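You operate a simulated robot arm through the tools that you are given. There is no shell and no other tool. Be economical: measure what you need, move in short steps, check, and stop when the job is done.

You run a simulated two-armed robot. Do the job below in one go: nothing can be reset, and whatever is moved stays where it is left.

TASK
Shut the spout shutter, turn the small green wheel to SHUT and brush the white patch off the round mat.
Fine: use the yellow brush and put it back; the mugs stay empty. Set down upright: yellow round brush. What is to be rubbed or washed off counts as gone when no trace of it is left.
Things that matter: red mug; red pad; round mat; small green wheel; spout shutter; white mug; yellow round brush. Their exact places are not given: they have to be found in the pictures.

Only the result counts: the job must be done as asked and must still hold three seconds after the hand-in. Knocking over, shifting, dropping, spilling or breaking anything else fails it.

THE ROBOT
Two 7-joint arms with two-finger parallel grippers on one trunk, on a base that drives. Base frame: it is fixed to the floor where the robot stands at the start and does not move with it; the origin is under the middle of the robot, x ahead of it, y to its left, z up. Readings come in mm, rad, newtons and seconds.
The left shoulder is at the start at [60, 143, 926], the right one opposite. With the tool pointing down near the work surface each hand reaches from about 320 to 740 mm from the robot's upright axis, wherever it stands, measured 20 degrees to its own side. Places, roughly: red pad [500, -400, 900]; round mat [500, 0, 800]; small green wheel [600, -200, 900]; spout shutter [500, 200, 1100]. Payload 1.57 kg a hand.
Tool frame (each hand has its own): the origin (TCP) lies between the finger pads and is the grasp point; the fingertips stand 30 mm ahead of it; z points along the fingers, y is the line along which they close. Largest opening 110 mm; finger width 24, thickness 12; the body of the gripper, 48 by 112 mm, starts 78 mm behind the TCP.
Orientation is that of the tool frame in the base frame, as a unit quaternion [w, x, y, z]. With the fingers straight down and closing along the base's y, the tool's x points along the base's -x, its y along +y and its z along -z.

THE INTERFACE
- The arms move only by the tool nudge_tool. It takes "left_moves", "right_moves" or both (then of equal length, played together; a hand with none holds still); each is a list of rows, each an object (a shift or turn left out is 0, a gripper value left out holds the last) with "linear": the shift along the tool's x, y, z in units of 300 mm (1.0 is 300 mm), a list of three; "rotation": the turn, a rotation vector about the tool's x, y, z in units of 60 degrees (1.0 is 60 degrees), a list of three; "jaw": the gripper command, from -1 (fully open) to 1 (shut), values between in proportion. In form: [{"linear": [tx, ty, tz], "rotation": [wx, wy, wz], "jaw": jaw}, ...]. A call has 1 to 12 rows; each row is the pose to reach, as a shift and turn from the pose commanded when the call began, along the tool's axes at that moment. A call with a number of a shift or a turn outside -1 to 1 is refused whole. Each row takes 0.2 s and may step no farther than 50 mm and 0.15 rad from the row before; otherwise, or with a gripper value out of range, the whole call is refused. Where a pose cannot be reached the arm comes as near as it can. A force on the tool above 40 N (or 10 N above the force at the start of the call, whichever is more), or a blocked arm, ends the call early, and 0.2 s more pass. The fingers move at their own pace (about 45 mm/s each) and stop on an object; they squeeze with about 34 N. The grip force told is the motor's: it shows also when the fingers shut on nothing. Time passes only in rows, and 0.2 s behind the last, so rows that repeat a pose let the fingers close. It gives the time, the measured TCP pose, the force on the tool (base axes), the opening and the grip force at its end, in the units of the frame above (readings bear some noise), with the torque about the TCP (base axes, N m) and any sound that the robot's microphone picked up, and new pictures: "show" is both (left out), scene, wrist or none (wrist: the cameras of the hands that moved).
- Cameras (640 x 400 px; columns grow to the right, rows downward): "scene" is now at [42.9, 9, 1528.7]; the picture's right is [0.10, -1.00, 0.00], its down [-0.81, -0.08, -0.59] and it looks along [0.58, 0.06, -0.81] (base axes); focal length 271 px, centre (320, 200). "left" rides on the left gripper at [70, -16, -141] in its tool frame; the picture's right is [0.23, 0.97, 0.00], its down [-0.86, 0.20, -0.48] and it looks along [-0.47, 0.11, 0.88] (tool axes); focal length 222 px, centre (320, 200). "right" rides on the right gripper at [70, 16, -141] in its tool frame; the picture's right is [-0.23, 0.97, 0.00], its down [-0.86, -0.20, -0.48] and it looks along [-0.47, -0.11, 0.88] (tool axes); focal length 222 px, centre (320, 200).
- slide_trunk(by): slides the trunk up (or, below 0, down) by that many mm; the arms and the scene camera ride with it, the base frame stays. It gives what a move gives, with no picture.
- drive_base(legs): drives the robot by 1 to 6 legs, each [ahead, left, turn to the left] in mm, mm and rad, along the robot's own axes; the way and the turn of a leg run together, so that a leg with both is an arc; at most 1500 mm and 3.142 rad a leg. The arms and the cameras ride along, it lands a little off, and it stops where it bumps. It gives what a move gives, and a new picture of the scene camera.
- pan_tilt(pan, tilt): turns the head with the scene camera to pan (to the left, within 1.501 rad either way) and tilt (down, from -0.506 to 1.204), counted from straight ahead of the robot. It gives what a move gives, and a new picture of the scene camera.
- measure_at(camera, pixels): for up to 12 pixels [column, row] of the newest picture of that camera ("zoom" is the newest enlarged one), the place [x, y, z] in the base frame of the surface seen there, good to about 2 mm. The clock stands still meanwhile.
- close_up(camera, box): a new picture of the part [left, top, right, bottom] of that camera's present view, enlarged. The clock stands still meanwhile.
- finish_job(): hands the job in; it is judged then, once.

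Keep the steps short. Do not move on a guess: measure, check each grasp and each placing, and mend mistakes. In all there are 80 turns and 260 pictures (those below and enlarged ones count). Leave the grippers open and the arms clear of the work at the hand-in unless told otherwise, and finish with a single line.

The tools are called after "Request:" as a command line: name --argument value ..., lists and objects as JSON in quotes. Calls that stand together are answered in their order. nudge_tool: Moves the arms, as the interface text tells. Its arguments: {"type":"object","properties":{"left_moves":{"type":"array","items":{"type":"object","properties":{"linear":{"type":"array","items":{"type":"number"}},"rotation":{"type":"array","items":{"type":"number"}},"jaw":{"type":"number"}}}},"right_moves":{"type":"array","items":{"type":"object","properties":{"linear":{"type":"array","items":{"type":"number"}},"rotation":{"type":"array","items":{"type":"number"}},"jaw":{"type":"number"}}}},"show":{"type":"string","enum":["both","scene","wrist","none"]}},"required":[]} The other tools are called the same way: slide_trunk (by) slides the trunk up or down; drive_base (legs) drives the base; pan_tilt (pan, tilt) turns the head that bears the scene camera; measure_at (camera, pixels) gives the place of the surface under pixels of a picture; close_up (camera, box) takes an enlarged picture of a part of a camera's view; finish_job () hands the job in.

At the start:

```text
t: 0.0
left_position: [449.3, 105.9, 999.8]
left_ee_rot: [0.0, 0.0, 1.0, 0.0]
left_force: [1.3, 0.2, 0.0]
left_wrist_torque: [0.01, 0.02, -0.01]
left_opening: 110.0
left_grip_force: 0.0
right_position: [448.2, -263.5, 1000.0]
right_ee_rot: [0.001, 0.0, 1.0, 0.0]
right_force: [0.4, -0.5, -0.8]
right_wrist_torque: [-0.01, 0.03, -0.01]
right_opening: 110.2
right_grip_force: 0.0
trunk travel left (down, up): [-525.0, 65.0]
robot x, y, heading: [-0.6, -2.0, 0.0]
head pan, tilt: [0.096, 0.942]
```

scene: 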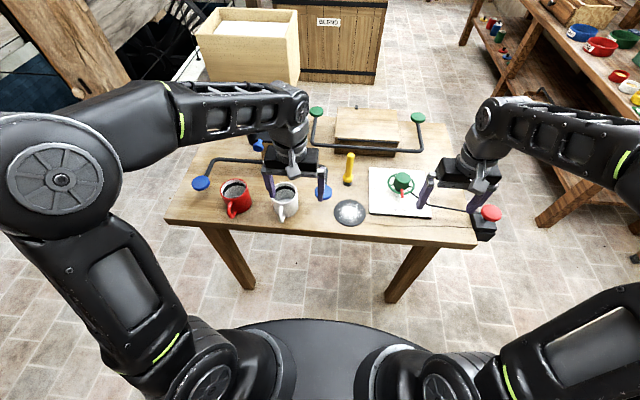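
right: 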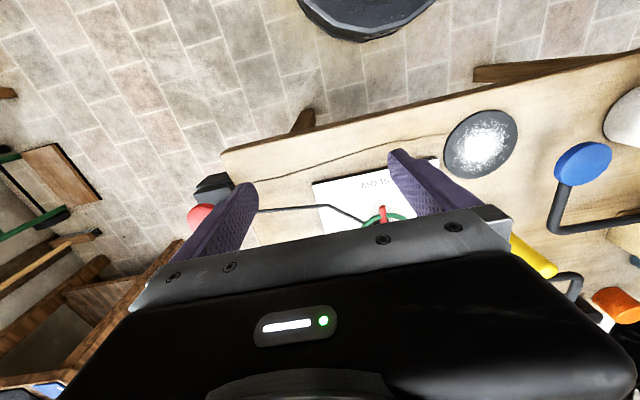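
left: 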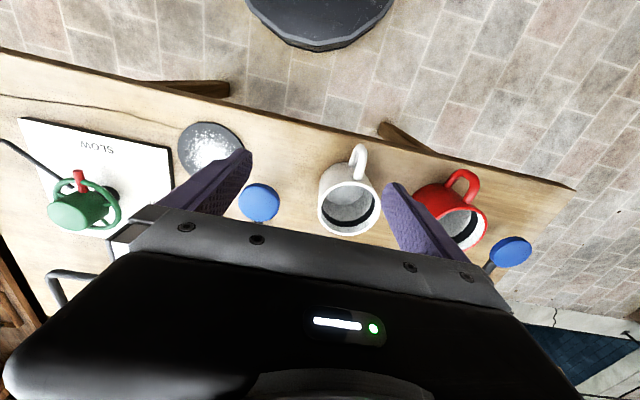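

I see the table with mugs, mat (350,212), yellow brush (349,168), green wheel (402,182). I take close-ups to see the details.

Request:
close_up --camera "scene" --box '[340, 140, 510, 246]'

Request:
close_up --camera "scene" --box '[180, 90, 360, 230]'

```text
3.76 times, centred on (425, 193) of scene
```

zoom: 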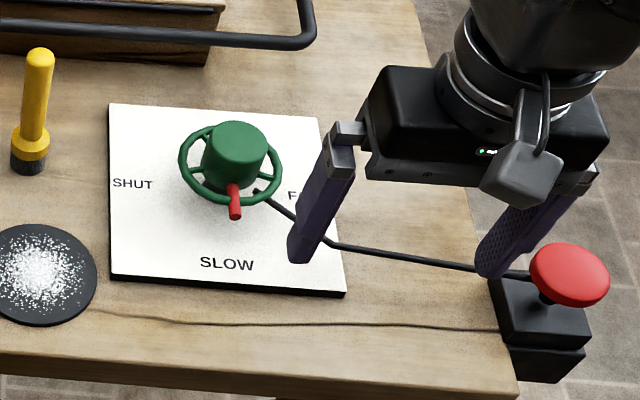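

```text
2.86 times, centred on (270, 160) of scene
```

zoom: 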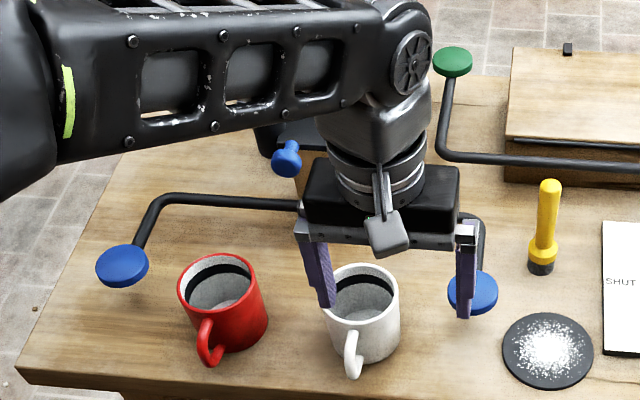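

The left arm hides the spout area. I draw the left hand back towards the robot and up.

Request:
nudge_tool --left_moves '[{"linear": [0.13, 0, -0.08]}, {"linear": [0.26, 0, -0.16]}, {"linear": [0.36, 0.1, -0.22]}, {"linear": [0.36, 0.22, -0.3]}, {"linear": [0.36, 0.34, -0.38]}]'

```text
t: 1.2
left_position: [336.9, 201.4, 1114.3]
left_ee_rot: [0.004, 0.007, 1.0, 0.002]
left_force: [0.1, 4.4, -1.3]
left_wrist_torque: [-0.38, 0.0, 0.04]
left_opening: 110.0
left_grip_force: 0.1
right_position: [445.0, -264.9, 1000.1]
right_ee_rot: [0.001, 0.001, 1.0, 0.002]
right_force: [-1.0, -1.5, -0.1]
right_wrist_torque: [0.14, -0.08, 0.03]
right_opening: 109.9
right_grip_force: 0.2
trunk travel left (down, up): [-525.0, 65.0]
robot x, y, heading: [3.3, 2.4, -0.001]
head pan, tilt: [0.096, 0.942]
```

scene: 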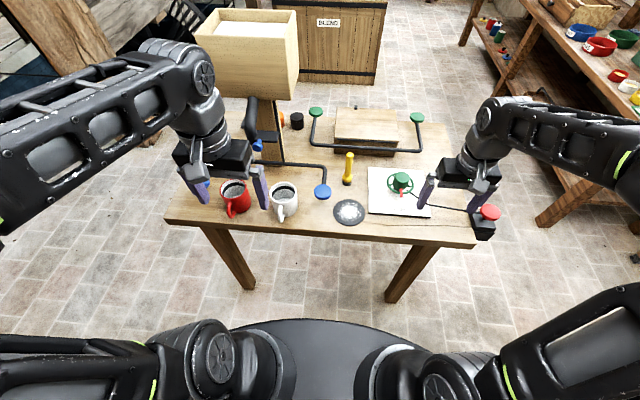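
left: 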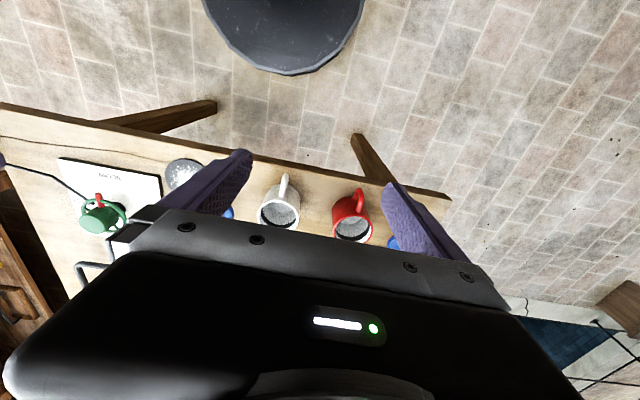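

The hopper stands at (250,50); its spout is near (255,130). I zoom there and measure.

Request:
close_up --camera "scene" --box '[180, 80, 340, 220]'

Request:
measure_at --camera "scene" --pixels '[[250, 100], [262, 140], [257, 145], [250, 120], [322, 191], [235, 188], [285, 190], [350, 156], [347, 181], [350, 212], [402, 178], [490, 213]]'

Request:
close_up --camera "scene" --box '[290, 90, 440, 184]'

```text
2.86 times, centred on (260, 150) of scene
```

zoom: 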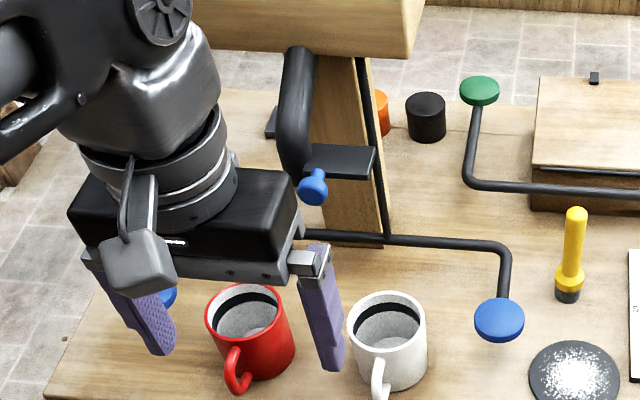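

```text
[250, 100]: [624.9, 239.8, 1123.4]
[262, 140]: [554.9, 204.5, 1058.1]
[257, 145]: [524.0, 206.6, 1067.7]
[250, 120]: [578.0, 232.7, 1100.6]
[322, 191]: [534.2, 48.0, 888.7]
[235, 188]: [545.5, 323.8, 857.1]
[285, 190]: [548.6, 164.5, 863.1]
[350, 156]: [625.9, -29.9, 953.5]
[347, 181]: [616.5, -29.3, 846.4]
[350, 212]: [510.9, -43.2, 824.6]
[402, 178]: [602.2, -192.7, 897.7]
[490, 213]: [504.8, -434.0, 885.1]
```

```text
4.26 times, centred on (365, 137) of scene
```

zoom: 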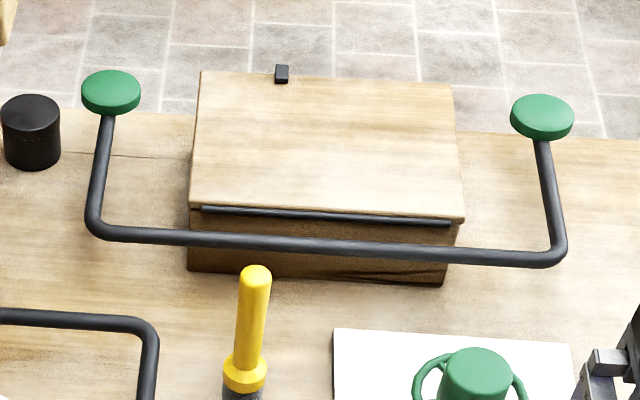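

The shutter appears to be a dark plate with a blue knob at about (525,206,1067). I move the left hand further left for a clear view.

Request:
nudge_tool --left_moves '[{"linear": [0, 0.15, 0]}, {"linear": [0, 0.3, 0]}, {"linear": [0, 0.45, 0]}, {"linear": [0, 0.55, 0]}]' --show "scene"

Request:
close_up --camera "scene" --box '[210, 80, 310, 160]'

Request:
close_up --camera "scene" --box '[180, 80, 340, 220]'

```text
t: 2.2
left_position: [339.7, 373.7, 1115.0]
left_ee_rot: [-0.001, 0.001, 1.0, 0.0]
left_force: [0.2, 0.9, 0.3]
left_wrist_torque: [-0.01, 0.05, -0.05]
left_opening: 109.9
left_grip_force: 0.1
right_position: [448.3, -261.0, 998.9]
right_ee_rot: [0.0, 0.0, 1.0, 0.0]
right_force: [-0.5, 0.7, 0.1]
right_wrist_torque: [-0.03, 0.0, 0.0]
right_opening: 109.9
right_grip_force: 0.1
trunk travel left (down, up): [-525.0, 65.0]
robot x, y, heading: [1.1, 0.6, -0.004]
head pan, tilt: [0.096, 0.942]
```

scene: 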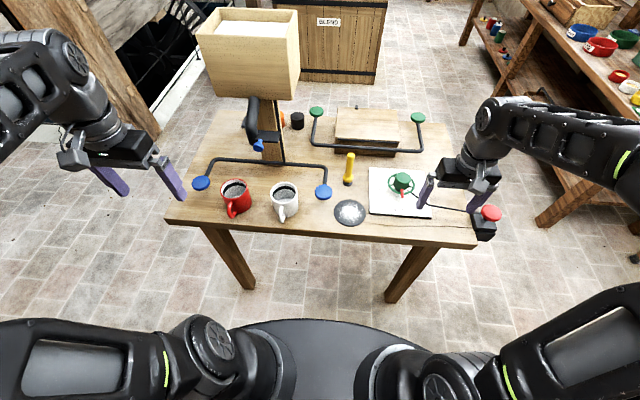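

```text
5.00 times, centred on (260, 120) of scene
```

zoom: 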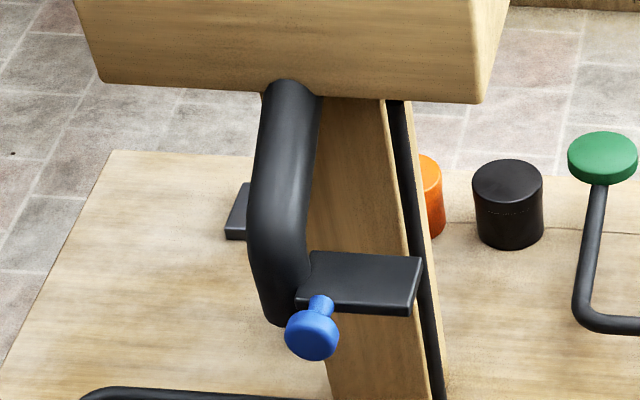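

```text
2.86 times, centred on (260, 150) of scene
```

zoom: 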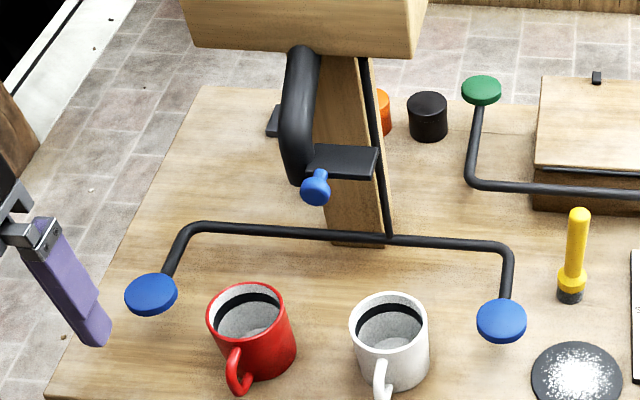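

Request:
close_up --camera "scene" --box '[240, 110, 290, 160]'

Request:
nudge_tool --left_moves '[{"linear": [0, 0, 0.1], "rotation": [0, 0.14, 0]}, {"linear": [0, 0, 0.2], "rotation": [0, 0.28, 0]}, {"linear": [0, 0, 0.3], "rotation": [0, 0.42, 0]}]' --show "both"

```text
8.00 times, centred on (265, 135) of scene
```

zoom: 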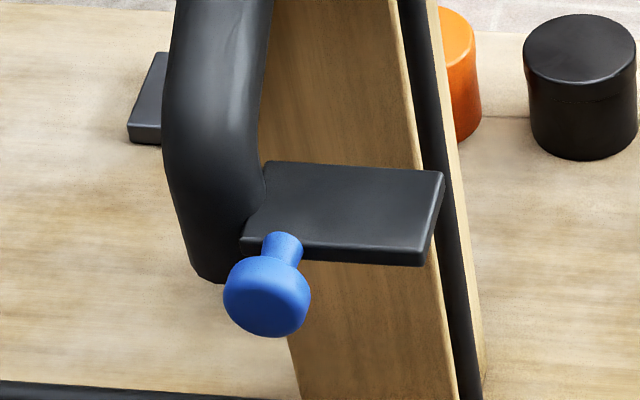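

```text
t: 3.0
left_position: [346.4, 374.9, 1057.3]
left_ee_rot: [-0.119, 0.001, 0.993, 0.001]
left_force: [0.1, -0.5, 0.4]
left_wrist_torque: [0.01, -0.02, -0.02]
left_opening: 109.7
left_grip_force: 0.1
left hand out of reach, approached as far as the arm can: row 2, 3
right_position: [445.5, -261.8, 1000.0]
right_ee_rot: [0.002, 0.0, 1.0, 0.0]
right_force: [0.1, -0.5, -0.8]
right_wrist_torque: [0.01, -0.06, 0.02]
right_opening: 110.1
right_grip_force: 0.1
trunk travel left (down, up): [-525.0, 65.0]
robot x, y, heading: [0.9, -1.7, 0.004]
head pan, tilt: [0.096, 0.942]
```

scene: 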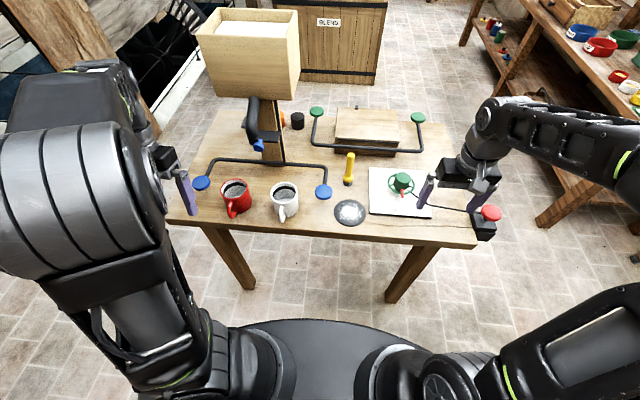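
left: 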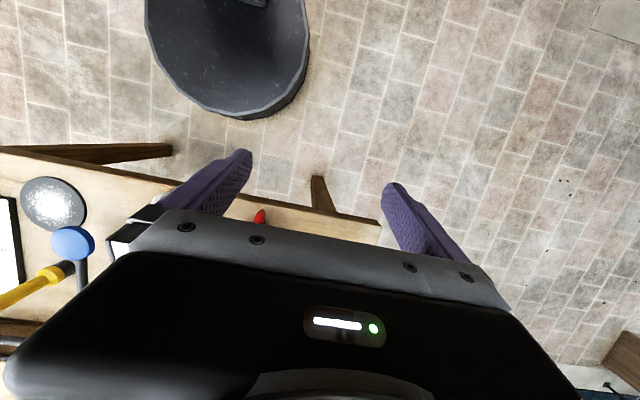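

The tilt went toward the robot; reverse it later. First I measure the shutter in the zoom.

Request:
measure_at --camera "zoom" --pixels '[[265, 305], [282, 245], [250, 245], [420, 255], [440, 180], [280, 170], [205, 270], [200, 150], [140, 130], [155, 70], [350, 210], [230, 20]]'

Request:
nudge_tool --left_moves '[{"rotation": [0, -0.14, 0], "linear": [-0.0, 0.0, 0]}, {"rotation": [0, -0.28, 0], "linear": [0, 0, 0]}, {"rotation": [0, -0.42, 0], "linear": [0, 0, 0]}, {"rotation": [0, -0.56, 0], "linear": [0, 0, 0]}, {"rotation": [0, -0.7, 0], "linear": [0, 0, 0]}, {"rotation": [0, -0.84, 0], "linear": [0, 0, 0]}, {"rotation": [0, -0.98, 0]}]' --show "both"

```text
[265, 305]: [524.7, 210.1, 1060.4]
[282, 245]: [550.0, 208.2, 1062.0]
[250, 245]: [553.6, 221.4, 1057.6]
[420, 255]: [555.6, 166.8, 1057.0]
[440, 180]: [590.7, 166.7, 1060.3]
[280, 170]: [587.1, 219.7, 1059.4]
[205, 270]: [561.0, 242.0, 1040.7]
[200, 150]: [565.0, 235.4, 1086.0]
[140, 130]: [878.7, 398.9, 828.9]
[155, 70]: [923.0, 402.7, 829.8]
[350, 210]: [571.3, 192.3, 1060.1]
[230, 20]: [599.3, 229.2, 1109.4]
```

```text
t: 4.6
left_position: [349.7, 373.6, 1056.1]
left_ee_rot: [0.384, 0.001, 0.923, 0.001]
left_force: [0.4, 1.1, 0.9]
left_wrist_torque: [0.01, 0.01, -0.01]
left_opening: 109.9
left_grip_force: 0.1
right_position: [447.3, -263.3, 1000.1]
right_ee_rot: [-0.002, 0.0, 1.0, 0.0]
right_force: [-0.5, 0.1, -0.5]
right_wrist_torque: [0.0, -0.04, -0.02]
right_opening: 109.9
right_grip_force: 0.0
trunk travel left (down, up): [-525.0, 65.0]
robot x, y, heading: [0.4, -1.4, 0.001]
head pan, tilt: [0.096, 0.942]
```

scene: 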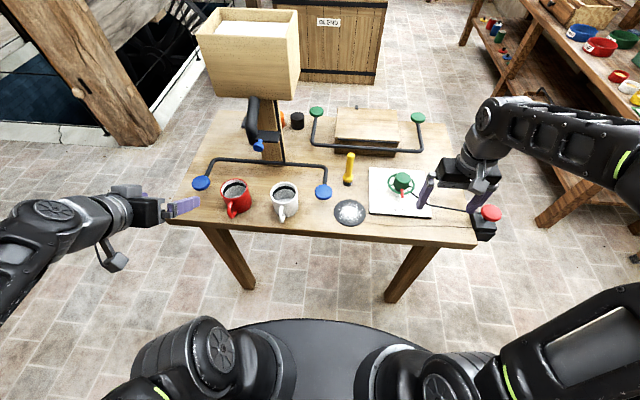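
left: 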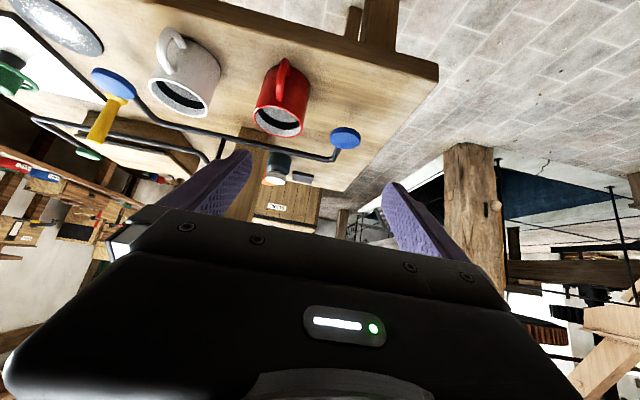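

The shutter plate lies at x 552–591, y 167–221, z 1060, with its blue knob at about (530,209,1060); the pipe is at y≈240. I level the left tool to point forward, so its camera sees the spout from a lower angle.

Request:
nudge_tool --left_moves '[{"rotation": [0, -0.14, 0]}, {"rotation": [0, -0.28, 0]}, {"rotation": [0, -0.42, 0]}, {"rotation": [0, -0.56, 0]}, {"rotation": [0, -0.7, 0]}, {"rotation": [0, -0.752, 0]}]' --show "both"

```text
t: 6.0
left_position: [364.2, 442.9, 1055.5]
left_ee_rot: [0.708, 0.003, 0.706, -0.001]
left_force: [-0.4, -0.1, -0.8]
left_wrist_torque: [0.02, -0.02, 0.01]
left_opening: 110.0
left_grip_force: 0.0
left hand out of reach, approached as far as the arm can: row 1, 2, 3, 4, 5, 6
right_position: [447.6, -262.0, 1000.2]
right_ee_rot: [0.0, -0.001, 1.0, 0.002]
right_force: [0.8, 0.1, -0.8]
right_wrist_torque: [0.03, -0.02, 0.02]
right_opening: 110.0
right_grip_force: 0.0
trunk travel left (down, up): [-525.0, 65.0]
robot x, y, heading: [-2.6, 3.2, 0.002]
head pan, tilt: [0.096, 0.942]
```

scene: 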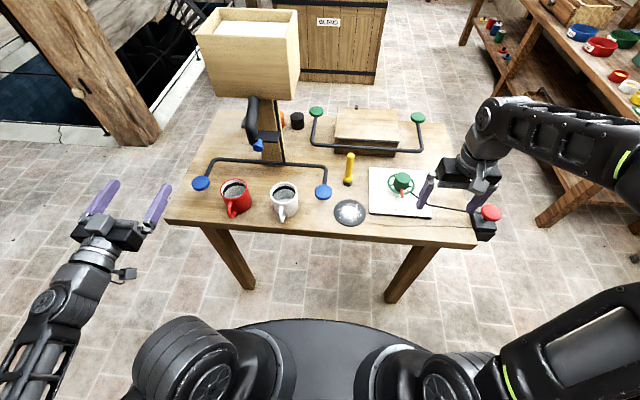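
left: 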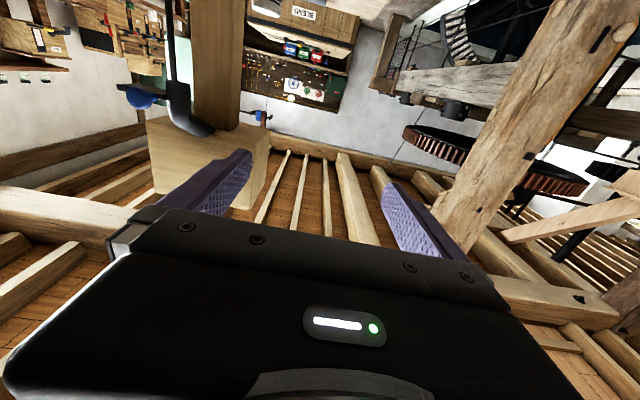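

Request:
close_up --camera "left" --box '[90, 50, 230, 150]'

Request:
measure_at --camera "left" --pixels '[[138, 97], [180, 98], [200, 128], [130, 86], [190, 100]]'

```text
4.00 times, centred on (160, 100) of left
```

zoom: 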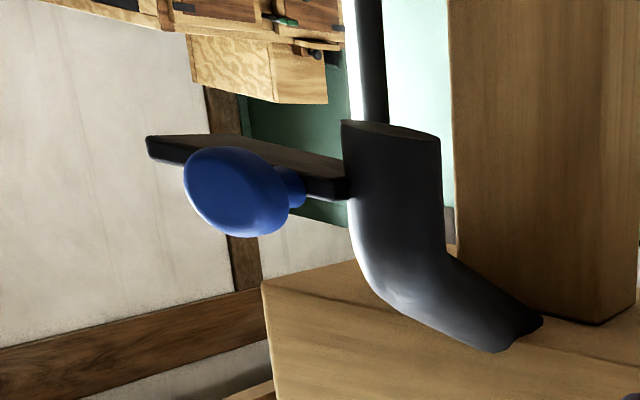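

```text
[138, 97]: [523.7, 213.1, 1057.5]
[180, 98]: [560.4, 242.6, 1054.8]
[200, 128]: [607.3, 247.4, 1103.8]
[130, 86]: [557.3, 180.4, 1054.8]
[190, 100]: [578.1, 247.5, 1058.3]
```

The plate sits beside the pipe and slides in along +y. I bring the left hand to in front of the knob, in steps.

Request:
nudge_tool --left_moves '[{"linear": [0, -0.1, 0.1]}, {"linear": [0, -0.25, 0.15]}, {"linear": [0, -0.38, 0.2]}, {"linear": [0, -0.5, 0.2]}]' --show "scene"

```text
t: 7.0
left_position: [491.4, 362.6, 1030.9]
left_ee_rot: [0.708, 0.002, 0.706, 0.0]
left_force: [0.4, 0.5, 0.1]
left_wrist_torque: [-0.01, -0.05, 0.0]
left_opening: 109.8
left_grip_force: 0.1
left hand out of reach, approached as far as the arm can: row 1, 2, 3, 4
right_position: [448.0, -262.6, 999.4]
right_ee_rot: [0.001, 0.0, 1.0, 0.0]
right_force: [-0.7, -0.1, 0.3]
right_wrist_torque: [0.0, -0.02, 0.01]
right_opening: 110.1
right_grip_force: 0.1
trunk travel left (down, up): [-525.0, 65.0]
robot x, y, heading: [-3.3, 3.2, -0.002]
head pan, tilt: [0.096, 0.942]
```

scene: 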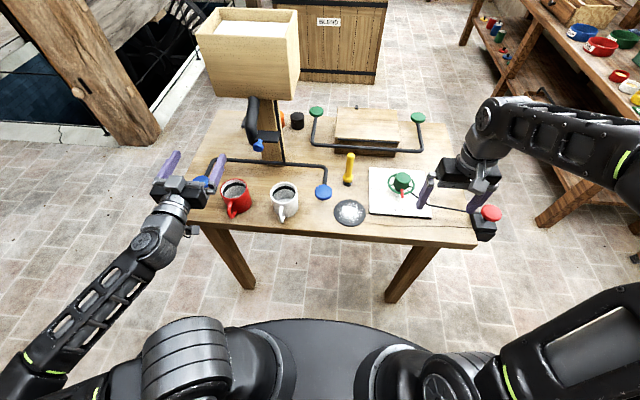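

The forward pose is out of reach so near the robot. The knob can be gripped from above instead (hopper front is at x≈625, so clear). I turn the tool back down, staying at x≈410.

Request:
nudge_tool --left_moves '[{"rotation": [0, 0.14, 0]}, {"rotation": [0, 0.28, 0]}, {"rotation": [0, 0.42, 0]}, {"rotation": [0, 0.56, 0]}, {"rotation": [0, 0.7, 0]}, {"rotation": [0, 0.84, 0]}, {"rotation": [0, 0.98, 0]}]' --show "none"

Request:
nudge_tool --left_moves '[{"rotation": [0, 0.14, 0]}, {"rotation": [0, 0.28, 0]}, {"rotation": [0, 0.42, 0]}, {"rotation": [0, 0.52, 0]}, {"rotation": [0, 0.52, 0]}]' --show "both"

```text
t: 8.6
left_position: [493.7, 363.2, 1028.3]
left_ee_rot: [0.269, 0.002, 0.963, 0.001]
left_force: [0.5, 0.0, 0.3]
left_wrist_torque: [-0.01, 0.04, 0.0]
left_opening: 109.9
left_grip_force: 0.1
right_position: [447.3, -261.9, 999.2]
right_ee_rot: [0.0, 0.0, 1.0, 0.001]
right_force: [-0.5, -0.2, -1.1]
right_wrist_torque: [-0.01, -0.04, 0.0]
right_opening: 110.1
right_grip_force: 0.1
trunk travel left (down, up): [-525.0, 65.0]
robot x, y, heading: [-2.6, -1.9, -0.001]
head pan, tilt: [0.096, 0.942]
```

```text
t: 9.8
left_position: [494.8, 363.5, 1029.3]
left_ee_rot: [0.001, 0.0, 1.0, 0.002]
left_force: [-0.2, 0.1, -0.3]
left_wrist_torque: [-0.01, -0.03, 0.01]
left_opening: 110.0
left_grip_force: 0.0
right_position: [445.4, -262.7, 1000.1]
right_ee_rot: [0.0, 0.0, 1.0, 0.0]
right_force: [-0.4, 0.1, -0.6]
right_wrist_torque: [-0.02, -0.01, -0.02]
right_opening: 109.9
right_grip_force: 0.0
trunk travel left (down, up): [-525.0, 65.0]
robot x, y, heading: [0.2, 2.2, 0.01]
head pan, tilt: [0.096, 0.942]
```

scene: 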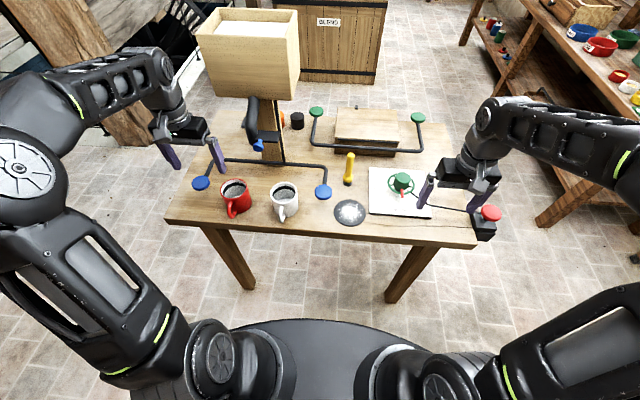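
left: 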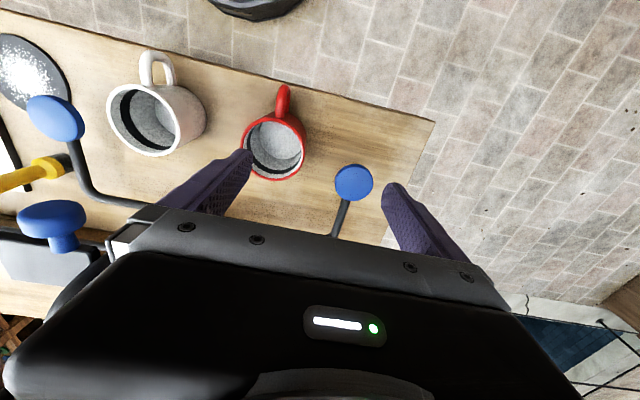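

The left tool points down again at (495,363,1029). I go up, then over to above the knob at (528,211), opening about 60 mm.

Request:
nudge_tool --left_moves '[{"linear": [0.05, 0, -0.15], "jaw": -0.09}, {"linear": [0.05, 0, -0.3]}, {"linear": [0.05, -0.15, -0.37]}, {"linear": [0, -0.3, -0.37]}, {"linear": [-0.06, -0.42, -0.37]}, {"linear": [-0.11, -0.507, -0.37]}, {"linear": [-0.11, -0.507, -0.37]}]' --show "both"

```text
t: 11.4
left_position: [519.1, 234.7, 1102.3]
left_ee_rot: [0.002, 0.001, 1.0, 0.001]
left_force: [-1.1, 0.1, 0.1]
left_wrist_torque: [-0.08, -0.05, -0.03]
left_opening: 60.1
left_grip_force: 0.0
left hand out of reach, approached as far as the arm can: row 2, 3, 4, 5, 6, 7
right_position: [446.3, -261.6, 1002.0]
right_ee_rot: [0.001, -0.001, 1.0, -0.001]
right_force: [-0.3, 0.3, 0.1]
right_wrist_torque: [-0.05, -0.03, 0.0]
right_opening: 110.1
right_grip_force: 0.1
trunk travel left (down, up): [-525.0, 65.0]
robot x, y, heading: [-0.2, 2.4, -0.004]
head pan, tilt: [0.096, 0.942]
```

scene: 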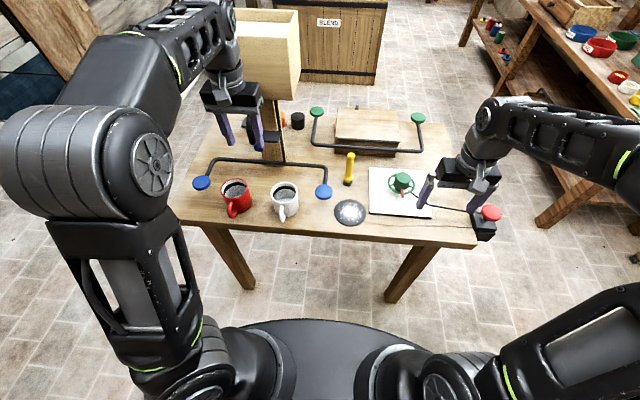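
left: 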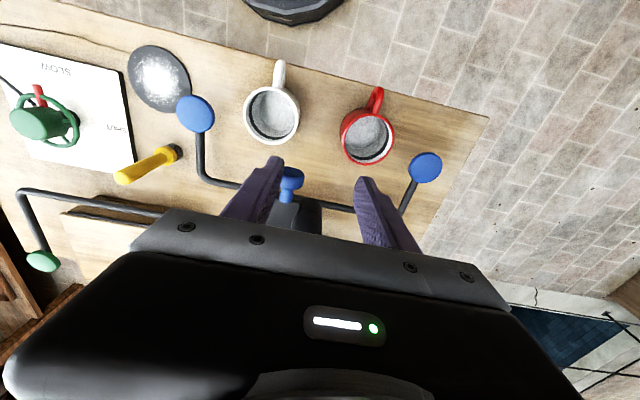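

The hand stopped at its upper reach, z=1102, fingertips 1072 close to the knob top. I back off slightly, centre on y=211, then check.

Request:
nudge_tool --left_moves '[{"linear": [0.08, 0, 0]}, {"linear": [0.08, -0.08, 0]}, {"linear": [0.08, -0.08, 0]}]' --show "wrist"

Request:
close_up --camera "left" --box '[230, 130, 410, 240]'

```text
t: 12.2
left_position: [495.4, 212.6, 1101.6]
left_ee_rot: [0.002, 0.0, 1.0, 0.001]
left_force: [-0.2, -0.1, 0.2]
left_wrist_torque: [0.03, 0.0, 0.01]
left_opening: 60.2
left_grip_force: 0.2
right_position: [446.1, -262.4, 999.7]
right_ee_rot: [0.0, 0.0, 1.0, 0.0]
right_force: [-0.2, 0.3, -0.1]
right_wrist_torque: [-0.04, -0.03, -0.01]
right_opening: 110.1
right_grip_force: 0.0
trunk travel left (down, up): [-525.0, 65.0]
robot x, y, heading: [0.9, 1.3, 0.0]
head pan, tilt: [0.096, 0.942]
```

left: 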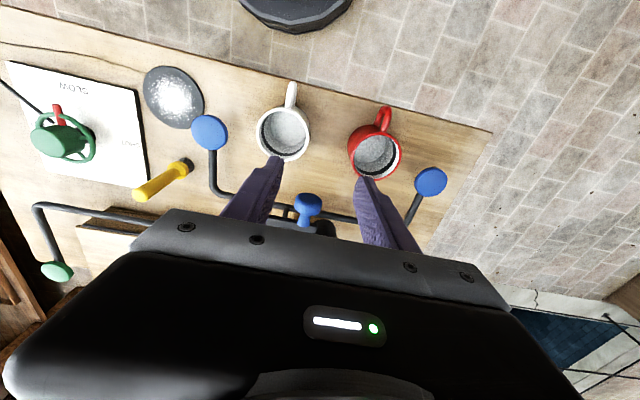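

```text
3.56 times, centred on (320, 185) of left
```

zoom: 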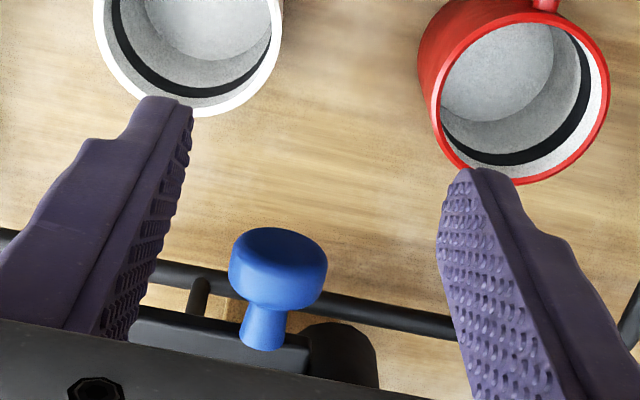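

The knob is between the fingers. I move ahead 34 mm, then down 38 mm.

Request:
nudge_tool --left_moves '[{"linear": [-0.113, 0, 0]}, {"linear": [-0.113, 0, 0.06]}, {"linear": [-0.113, 0, 0.127]}, {"linear": [-0.113, 0, 0.127]}]' --show "wrist"

Request:
close_up --camera "left" --box '[230, 130, 410, 240]'

Request:
close_up --camera "scene" --box '[190, 70, 310, 170]'

```text
t: 13.2
left_position: [528.2, 213.0, 1063.1]
left_ee_rot: [0.0, -0.001, 1.0, 0.002]
left_force: [0.2, 0.6, -0.7]
left_wrist_torque: [0.05, -0.01, 0.01]
left_opening: 60.1
left_grip_force: 0.1
left hand out of reach, approached as far as the arm can: row 1
right_position: [446.5, -262.3, 999.3]
right_ee_rot: [0.0, 0.0, 1.0, 0.0]
right_force: [-0.9, 0.6, 0.7]
right_wrist_torque: [-0.02, -0.03, 0.04]
right_opening: 109.9
right_grip_force: 0.0
trunk travel left (down, up): [-525.0, 65.0]
robot x, y, heading: [1.0, -1.4, -0.0]
head pan, tilt: [0.096, 0.942]
```

left: 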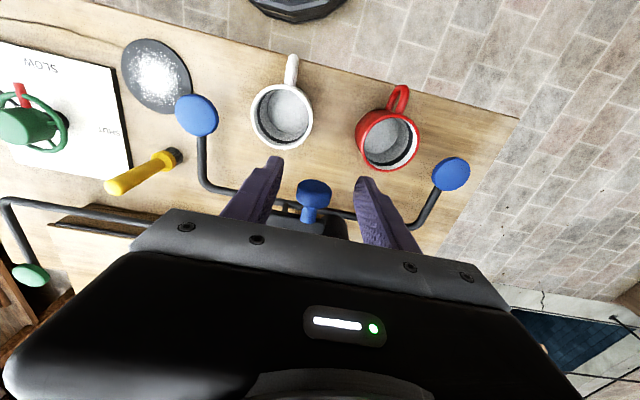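

```text
3.56 times, centred on (320, 185) of left
```

zoom: 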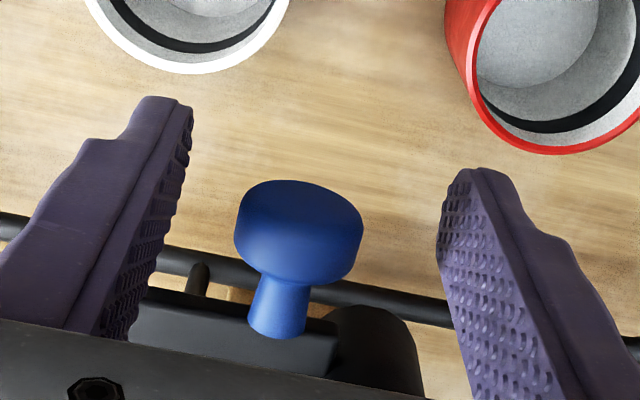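

```text
4.00 times, centred on (250, 120) of scene
```

zoom: 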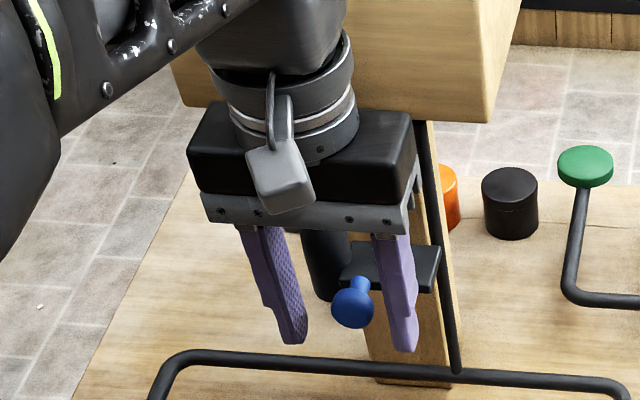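

The knob stands between the fingers. I close on it.

Request:
nudge_tool --left_moves '[{"jaw": 1}, {"jaw": 1}, {"jaw": 1}, {"jaw": 1}]' --show "wrist"

```text
t: 14.2
left_position: [526.3, 212.3, 1063.6]
left_ee_rot: [0.001, 0.0, 1.0, 0.001]
left_force: [-0.5, -0.9, -0.6]
left_wrist_torque: [0.02, 0.0, -0.02]
left_opening: 25.7
left_grip_force: 31.2
right_position: [446.4, -263.7, 999.4]
right_ee_rot: [0.001, 0.0, 1.0, -0.001]
right_force: [-0.7, -0.3, 0.3]
right_wrist_torque: [0.0, -0.02, -0.04]
right_opening: 110.2
right_grip_force: 0.0
trunk travel left (down, up): [-525.0, 65.0]
robot x, y, heading: [1.2, 0.3, -0.001]
head pan, tilt: [0.096, 0.942]
```

left: 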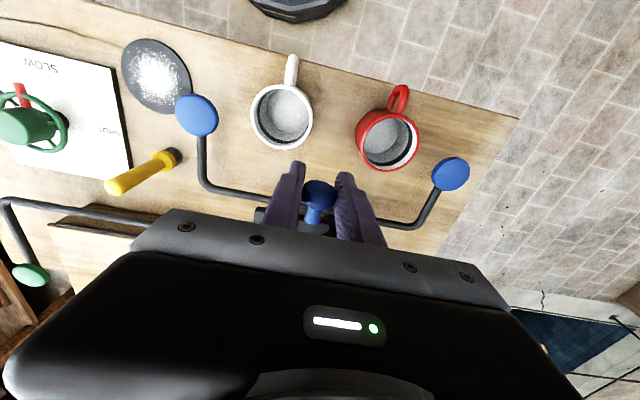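

Gripped (25.7 mm). I slide it +y in small steps, 20 mm first.

Request:
nudge_tool --left_moves '[{"linear": [0, 0.02, 0]}, {"linear": [0, 0.04, 0]}, {"linear": [0, 0.067, 0]}, {"linear": [0, 0.067, 0]}]' --show "wrist"

```text
t: 15.2
left_position: [527.5, 233.4, 1063.2]
left_ee_rot: [0.001, 0.0, 1.0, 0.002]
left_force: [-3.4, 0.7, -8.4]
left_wrist_torque: [0.06, -0.37, -0.1]
left_opening: 25.3
left_grip_force: 36.5
right_position: [447.0, -262.9, 999.6]
right_ee_rot: [0.0, 0.0, 1.0, 0.0]
right_force: [-0.4, -0.2, -0.5]
right_wrist_torque: [0.01, -0.02, 0.02]
right_opening: 110.0
right_grip_force: 0.0
trunk travel left (down, up): [-525.0, 65.0]
robot x, y, heading: [0.7, -1.5, 0.001]
head pan, tilt: [0.096, 0.942]
```

left: 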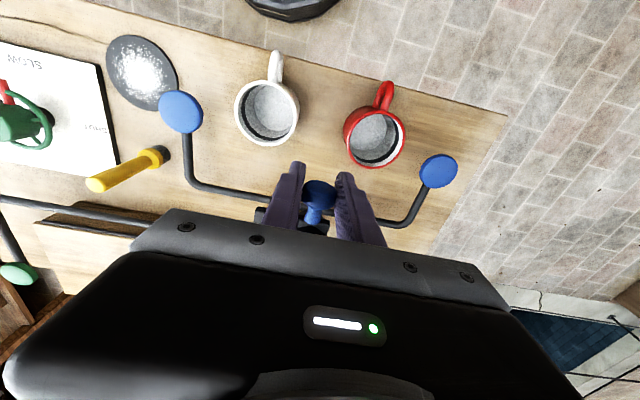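

It slides. Continue 20 mm and watch the force.

Request:
nudge_tool --left_moves '[{"linear": [0, 0.02, 0]}, {"linear": [0, 0.04, 0]}, {"linear": [0, 0.067, 0]}, {"linear": [0, 0.067, 0]}]' --show "scene"

Request:
close_up --camera "scene" --box '[190, 70, 310, 170]'

```text
t: 16.2
left_position: [526.8, 249.0, 1063.2]
left_ee_rot: [-0.001, 0.003, 1.0, 0.001]
left_force: [-4.6, -15.2, -25.9]
left_wrist_torque: [-0.05, -0.23, -0.27]
left_opening: 25.5
left_grip_force: 37.1
right_position: [447.4, -264.8, 998.9]
right_ee_rot: [-0.001, 0.0, 1.0, 0.0]
right_force: [-0.7, 0.2, -0.7]
right_wrist_torque: [-0.01, -0.02, -0.03]
right_opening: 110.0
right_grip_force: 0.0
trunk travel left (down, up): [-525.0, 65.0]
robot x, y, heading: [-1.0, 0.6, 0.002]
head pan, tilt: [0.096, 0.942]
```

scene: 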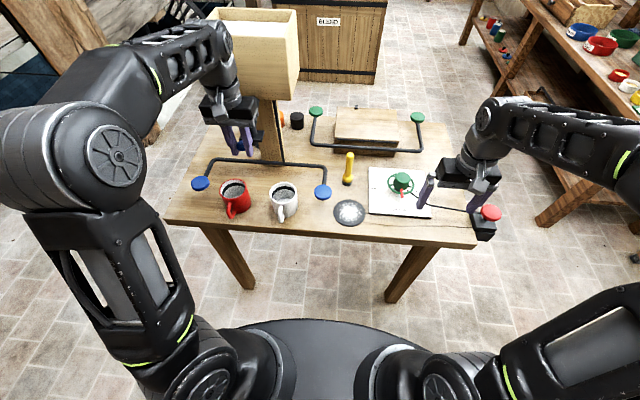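

```text
4.00 times, centred on (250, 120) of scene
```

zoom: 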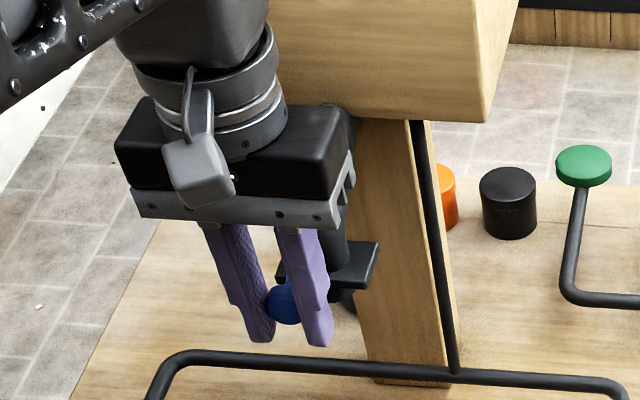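

The force has built up (−15 N in y, −26 N in z), maybe at the end stop. I release the knob to relax and look.

Request:
nudge_tool --left_moves '[{"jaw": 0}, {"jaw": 0}, {"jaw": 0}]' --show "wrist"

Request:
close_up --camera "left" --box '[230, 130, 410, 240]'

Request:
close_up --camera "scene" --box '[190, 70, 310, 170]'

Request:
measure_at --camera "zoom" --pixels '[[280, 305], [375, 250], [340, 280], [345, 250], [290, 270]]'

```text
t: 17.0
left_position: [527.6, 251.8, 1064.2]
left_ee_rot: [0.002, -0.001, 1.0, 0.001]
left_force: [-0.1, -0.6, 1.2]
left_wrist_torque: [-0.02, -0.01, 0.01]
left_opening: 55.2
left_grip_force: 0.0
right_position: [447.7, -261.7, 1000.5]
right_ee_rot: [0.0, 0.001, 1.0, 0.0]
right_force: [0.3, -0.3, -0.4]
right_wrist_torque: [-0.03, 0.02, -0.01]
right_opening: 109.9
right_grip_force: 0.0
trunk travel left (down, up): [-525.0, 65.0]
robot x, y, heading: [1.0, 3.2, 0.002]
head pan, tilt: [0.096, 0.942]
```

left: 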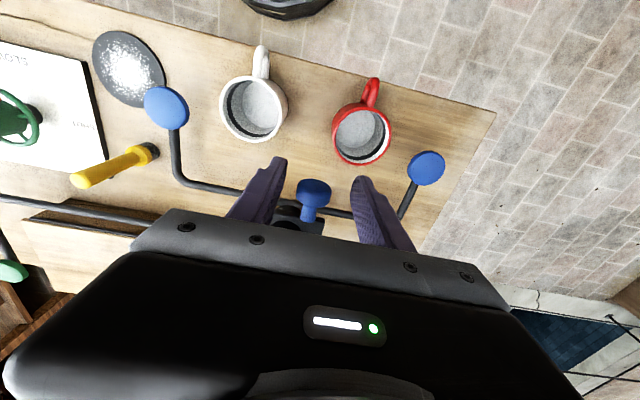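

```text
3.56 times, centred on (320, 185) of left
```

zoom: 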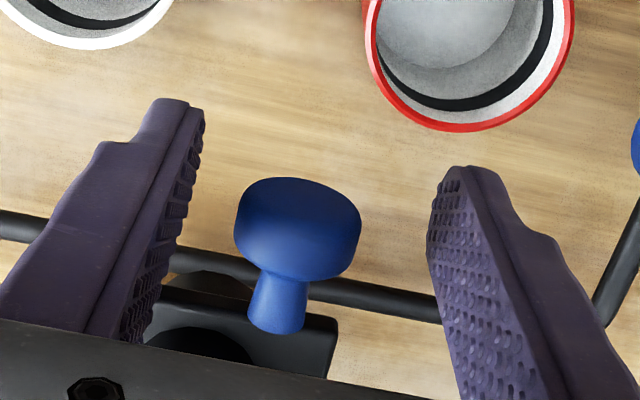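

```text
4.00 times, centred on (250, 120) of scene
```

zoom: 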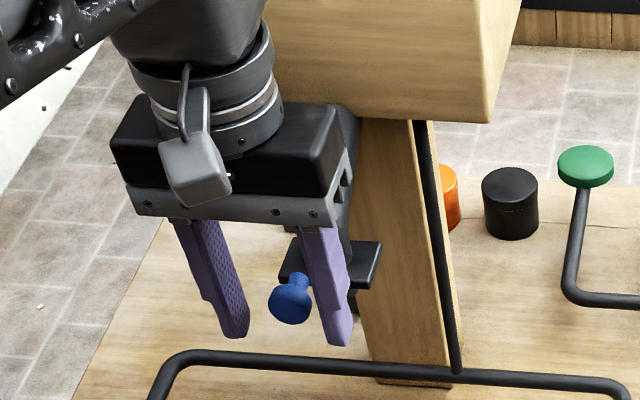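

```text
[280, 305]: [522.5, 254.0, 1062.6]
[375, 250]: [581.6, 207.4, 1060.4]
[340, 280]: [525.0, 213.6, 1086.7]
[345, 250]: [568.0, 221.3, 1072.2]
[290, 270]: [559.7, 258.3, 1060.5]
```

The knob moved to y≈253; the plate now spans y 207–262 across the pipe. I check for the end stop by pushing the knob with the open right finger, 24 mm.

Request:
nudge_tool --left_moves '[{"linear": [0, 0.03, 0]}, {"linear": [0, 0.055, 0]}, {"linear": [0, 0.07, 0]}, {"linear": [0, 0.085, 0]}]' --show "wrist"

Request:
close_up --camera "scene" --box '[190, 70, 310, 170]'

```text
t: 18.0
left_position: [528.2, 271.7, 1064.4]
left_ee_rot: [0.0, 0.003, 1.0, 0.0]
left_force: [-6.8, -20.2, -6.1]
left_wrist_torque: [0.11, 0.14, -0.43]
left_opening: 73.2
left_grip_force: 10.6
right_position: [446.0, -265.2, 999.8]
right_ee_rot: [0.001, 0.001, 1.0, 0.001]
right_force: [0.2, 0.4, 0.9]
right_wrist_torque: [0.02, 0.03, 0.0]
right_opening: 110.0
right_grip_force: 0.2
trunk travel left (down, up): [-525.0, 65.0]
robot x, y, heading: [1.7, 0.4, -0.005]
head pan, tilt: [0.096, 0.942]
```

left: 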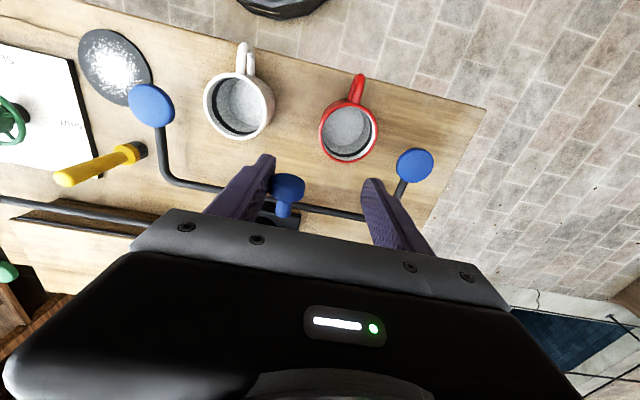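

```text
4.00 times, centred on (250, 120) of scene
```

zoom: 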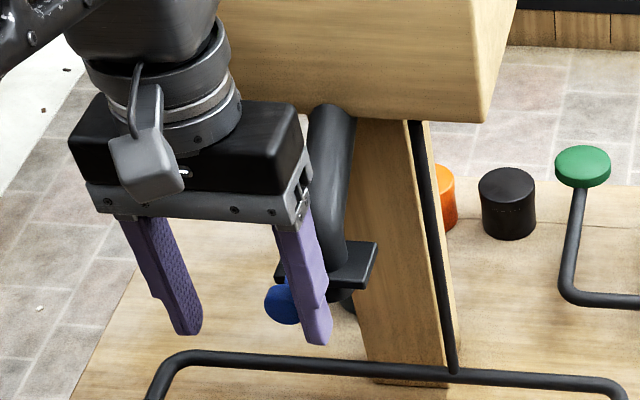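

20 N does not move it further: the shutter is at its stop. I back the left hand off and out.

Request:
nudge_tool --left_moves '[{"linear": [0, -0.06, 0]}, {"linear": [0.12, -0.06, 0]}, {"linear": [0.27, -0.06, 0], "jaw": -0.5}, {"linear": [0.4, 0.0, -0.1]}, {"linear": [0.45, 0.12, -0.15]}]' --show "scene"

Request:
close_up --camera "scene" --box '[210, 80, 310, 160]'

Request:
close_up --camera "scene" --box '[330, 150, 450, 230]'

```text
refused: row 4 steps farther than a row can; nothing moved
```

```text
5.00 times, centred on (260, 120) of scene
```

zoom: 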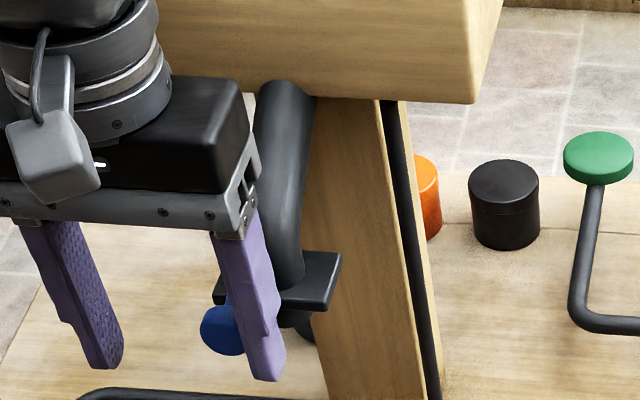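

```text
5.00 times, centred on (390, 190) of scene
```

zoom: 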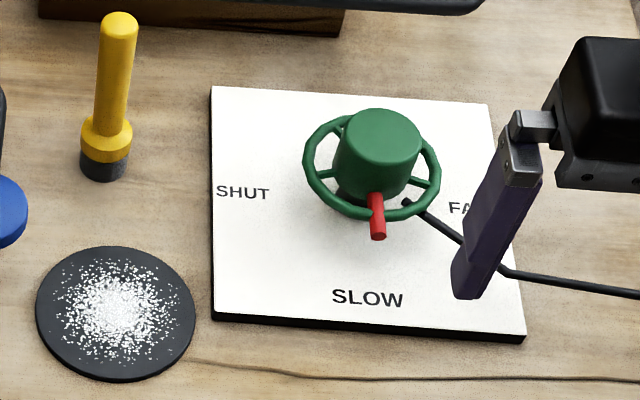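

Refused because of step size; same retreat with smaller steps.

Request:
nudge_tool --left_moves '[{"linear": [0, -0.06, 0]}, {"linear": [0.12, -0.06, 0]}, {"linear": [0.26, -0.06, 0], "jaw": -0.5}, {"linear": [0.36, 0.0, -0.05]}, {"linear": [0.45, 0.1, -0.1]}, {"linear": [0.45, 0.25, -0.15]}]' --show "scene"

Request:
close_up --camera "scene" --box '[210, 80, 310, 160]'

Request:
measure_at --camera "scene" --pixels '[[403, 177], [405, 197], [404, 190], [391, 181], [417, 187], [401, 170], [373, 172], [434, 217], [490, 213], [490, 207], [482, 232], [487, 218]]'

```text
t: 19.4
left_position: [392.9, 343.8, 1110.1]
left_ee_rot: [0.002, 0.006, 1.0, 0.003]
left_force: [-2.4, 6.5, -2.4]
left_wrist_torque: [-0.65, -0.23, 0.01]
left_opening: 82.4
left_grip_force: 0.2
right_position: [446.9, -266.5, 996.9]
right_ee_rot: [-0.001, 0.001, 1.0, 0.002]
right_force: [-0.1, -1.7, -0.8]
right_wrist_torque: [0.22, 0.03, -0.03]
right_opening: 110.1
right_grip_force: 0.1
trunk travel left (down, up): [-525.0, 65.0]
robot x, y, heading: [2.7, 0.2, -0.002]
head pan, tilt: [0.096, 0.942]
```

scene: 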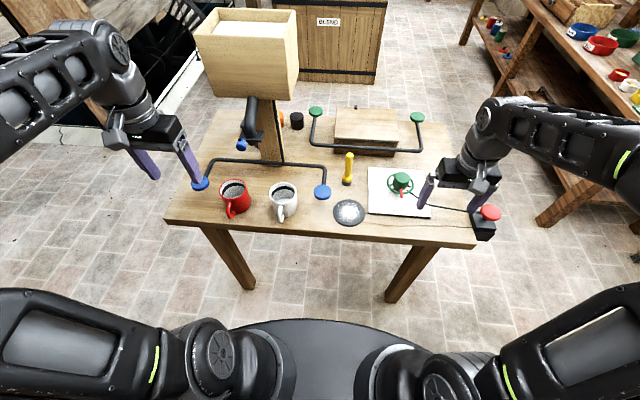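

```text
5.00 times, centred on (260, 120) of scene
```

zoom: 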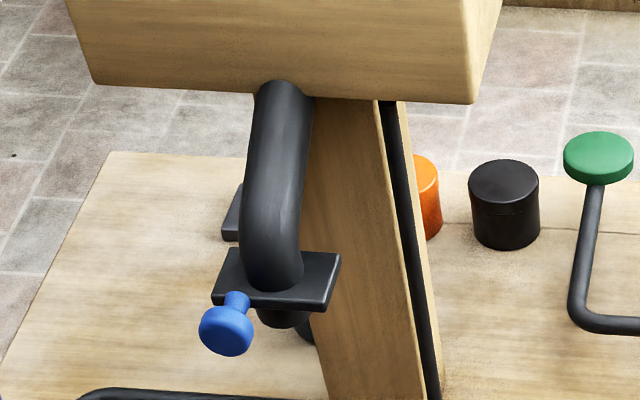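

```text
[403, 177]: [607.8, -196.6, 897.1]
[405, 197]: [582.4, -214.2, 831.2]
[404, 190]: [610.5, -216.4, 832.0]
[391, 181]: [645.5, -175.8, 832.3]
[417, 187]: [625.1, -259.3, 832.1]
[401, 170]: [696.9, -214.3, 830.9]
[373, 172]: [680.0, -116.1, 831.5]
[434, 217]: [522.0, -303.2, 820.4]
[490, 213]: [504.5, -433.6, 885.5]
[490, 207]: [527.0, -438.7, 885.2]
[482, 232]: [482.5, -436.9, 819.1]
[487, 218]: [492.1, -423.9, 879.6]
```

The plate now lies across the pipe: shut. Next, the wheel: I zoom and measure it.

Request:
close_up --camera "scene" --box '[375, 160, 435, 210]'

Request:
measure_at --camera "zoom" --pixels '[[280, 110], [280, 205], [285, 330], [275, 270], [160, 240], [385, 250], [180, 170], [370, 180], [225, 295], [330, 300]]'

Request:
close_up --camera "right" --box '[290, 130, 530, 260]'

```text
8.00 times, centred on (405, 185) of scene
```

zoom: 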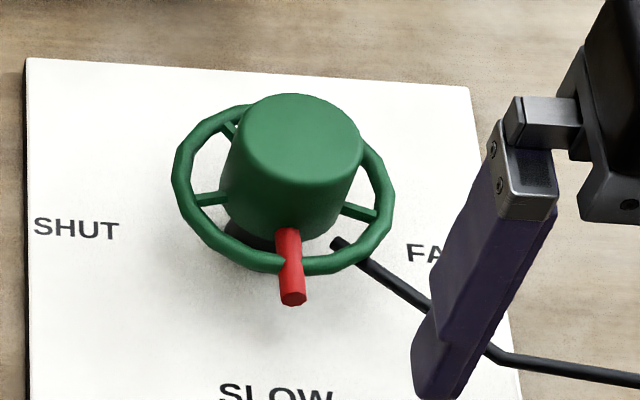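

```text
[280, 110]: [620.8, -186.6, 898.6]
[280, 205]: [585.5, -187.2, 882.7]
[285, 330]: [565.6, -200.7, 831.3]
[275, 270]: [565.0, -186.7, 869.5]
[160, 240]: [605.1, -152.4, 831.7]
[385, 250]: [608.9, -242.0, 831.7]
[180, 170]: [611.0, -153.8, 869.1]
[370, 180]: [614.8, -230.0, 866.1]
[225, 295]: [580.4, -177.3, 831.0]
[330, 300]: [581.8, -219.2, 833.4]
```

```text
2.67 times, centred on (410, 195) of right
```

zoom: 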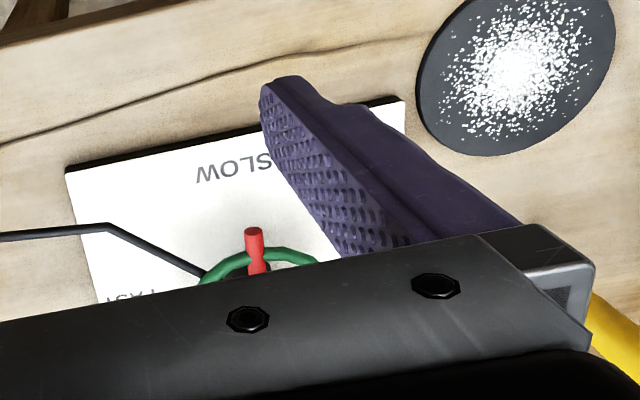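

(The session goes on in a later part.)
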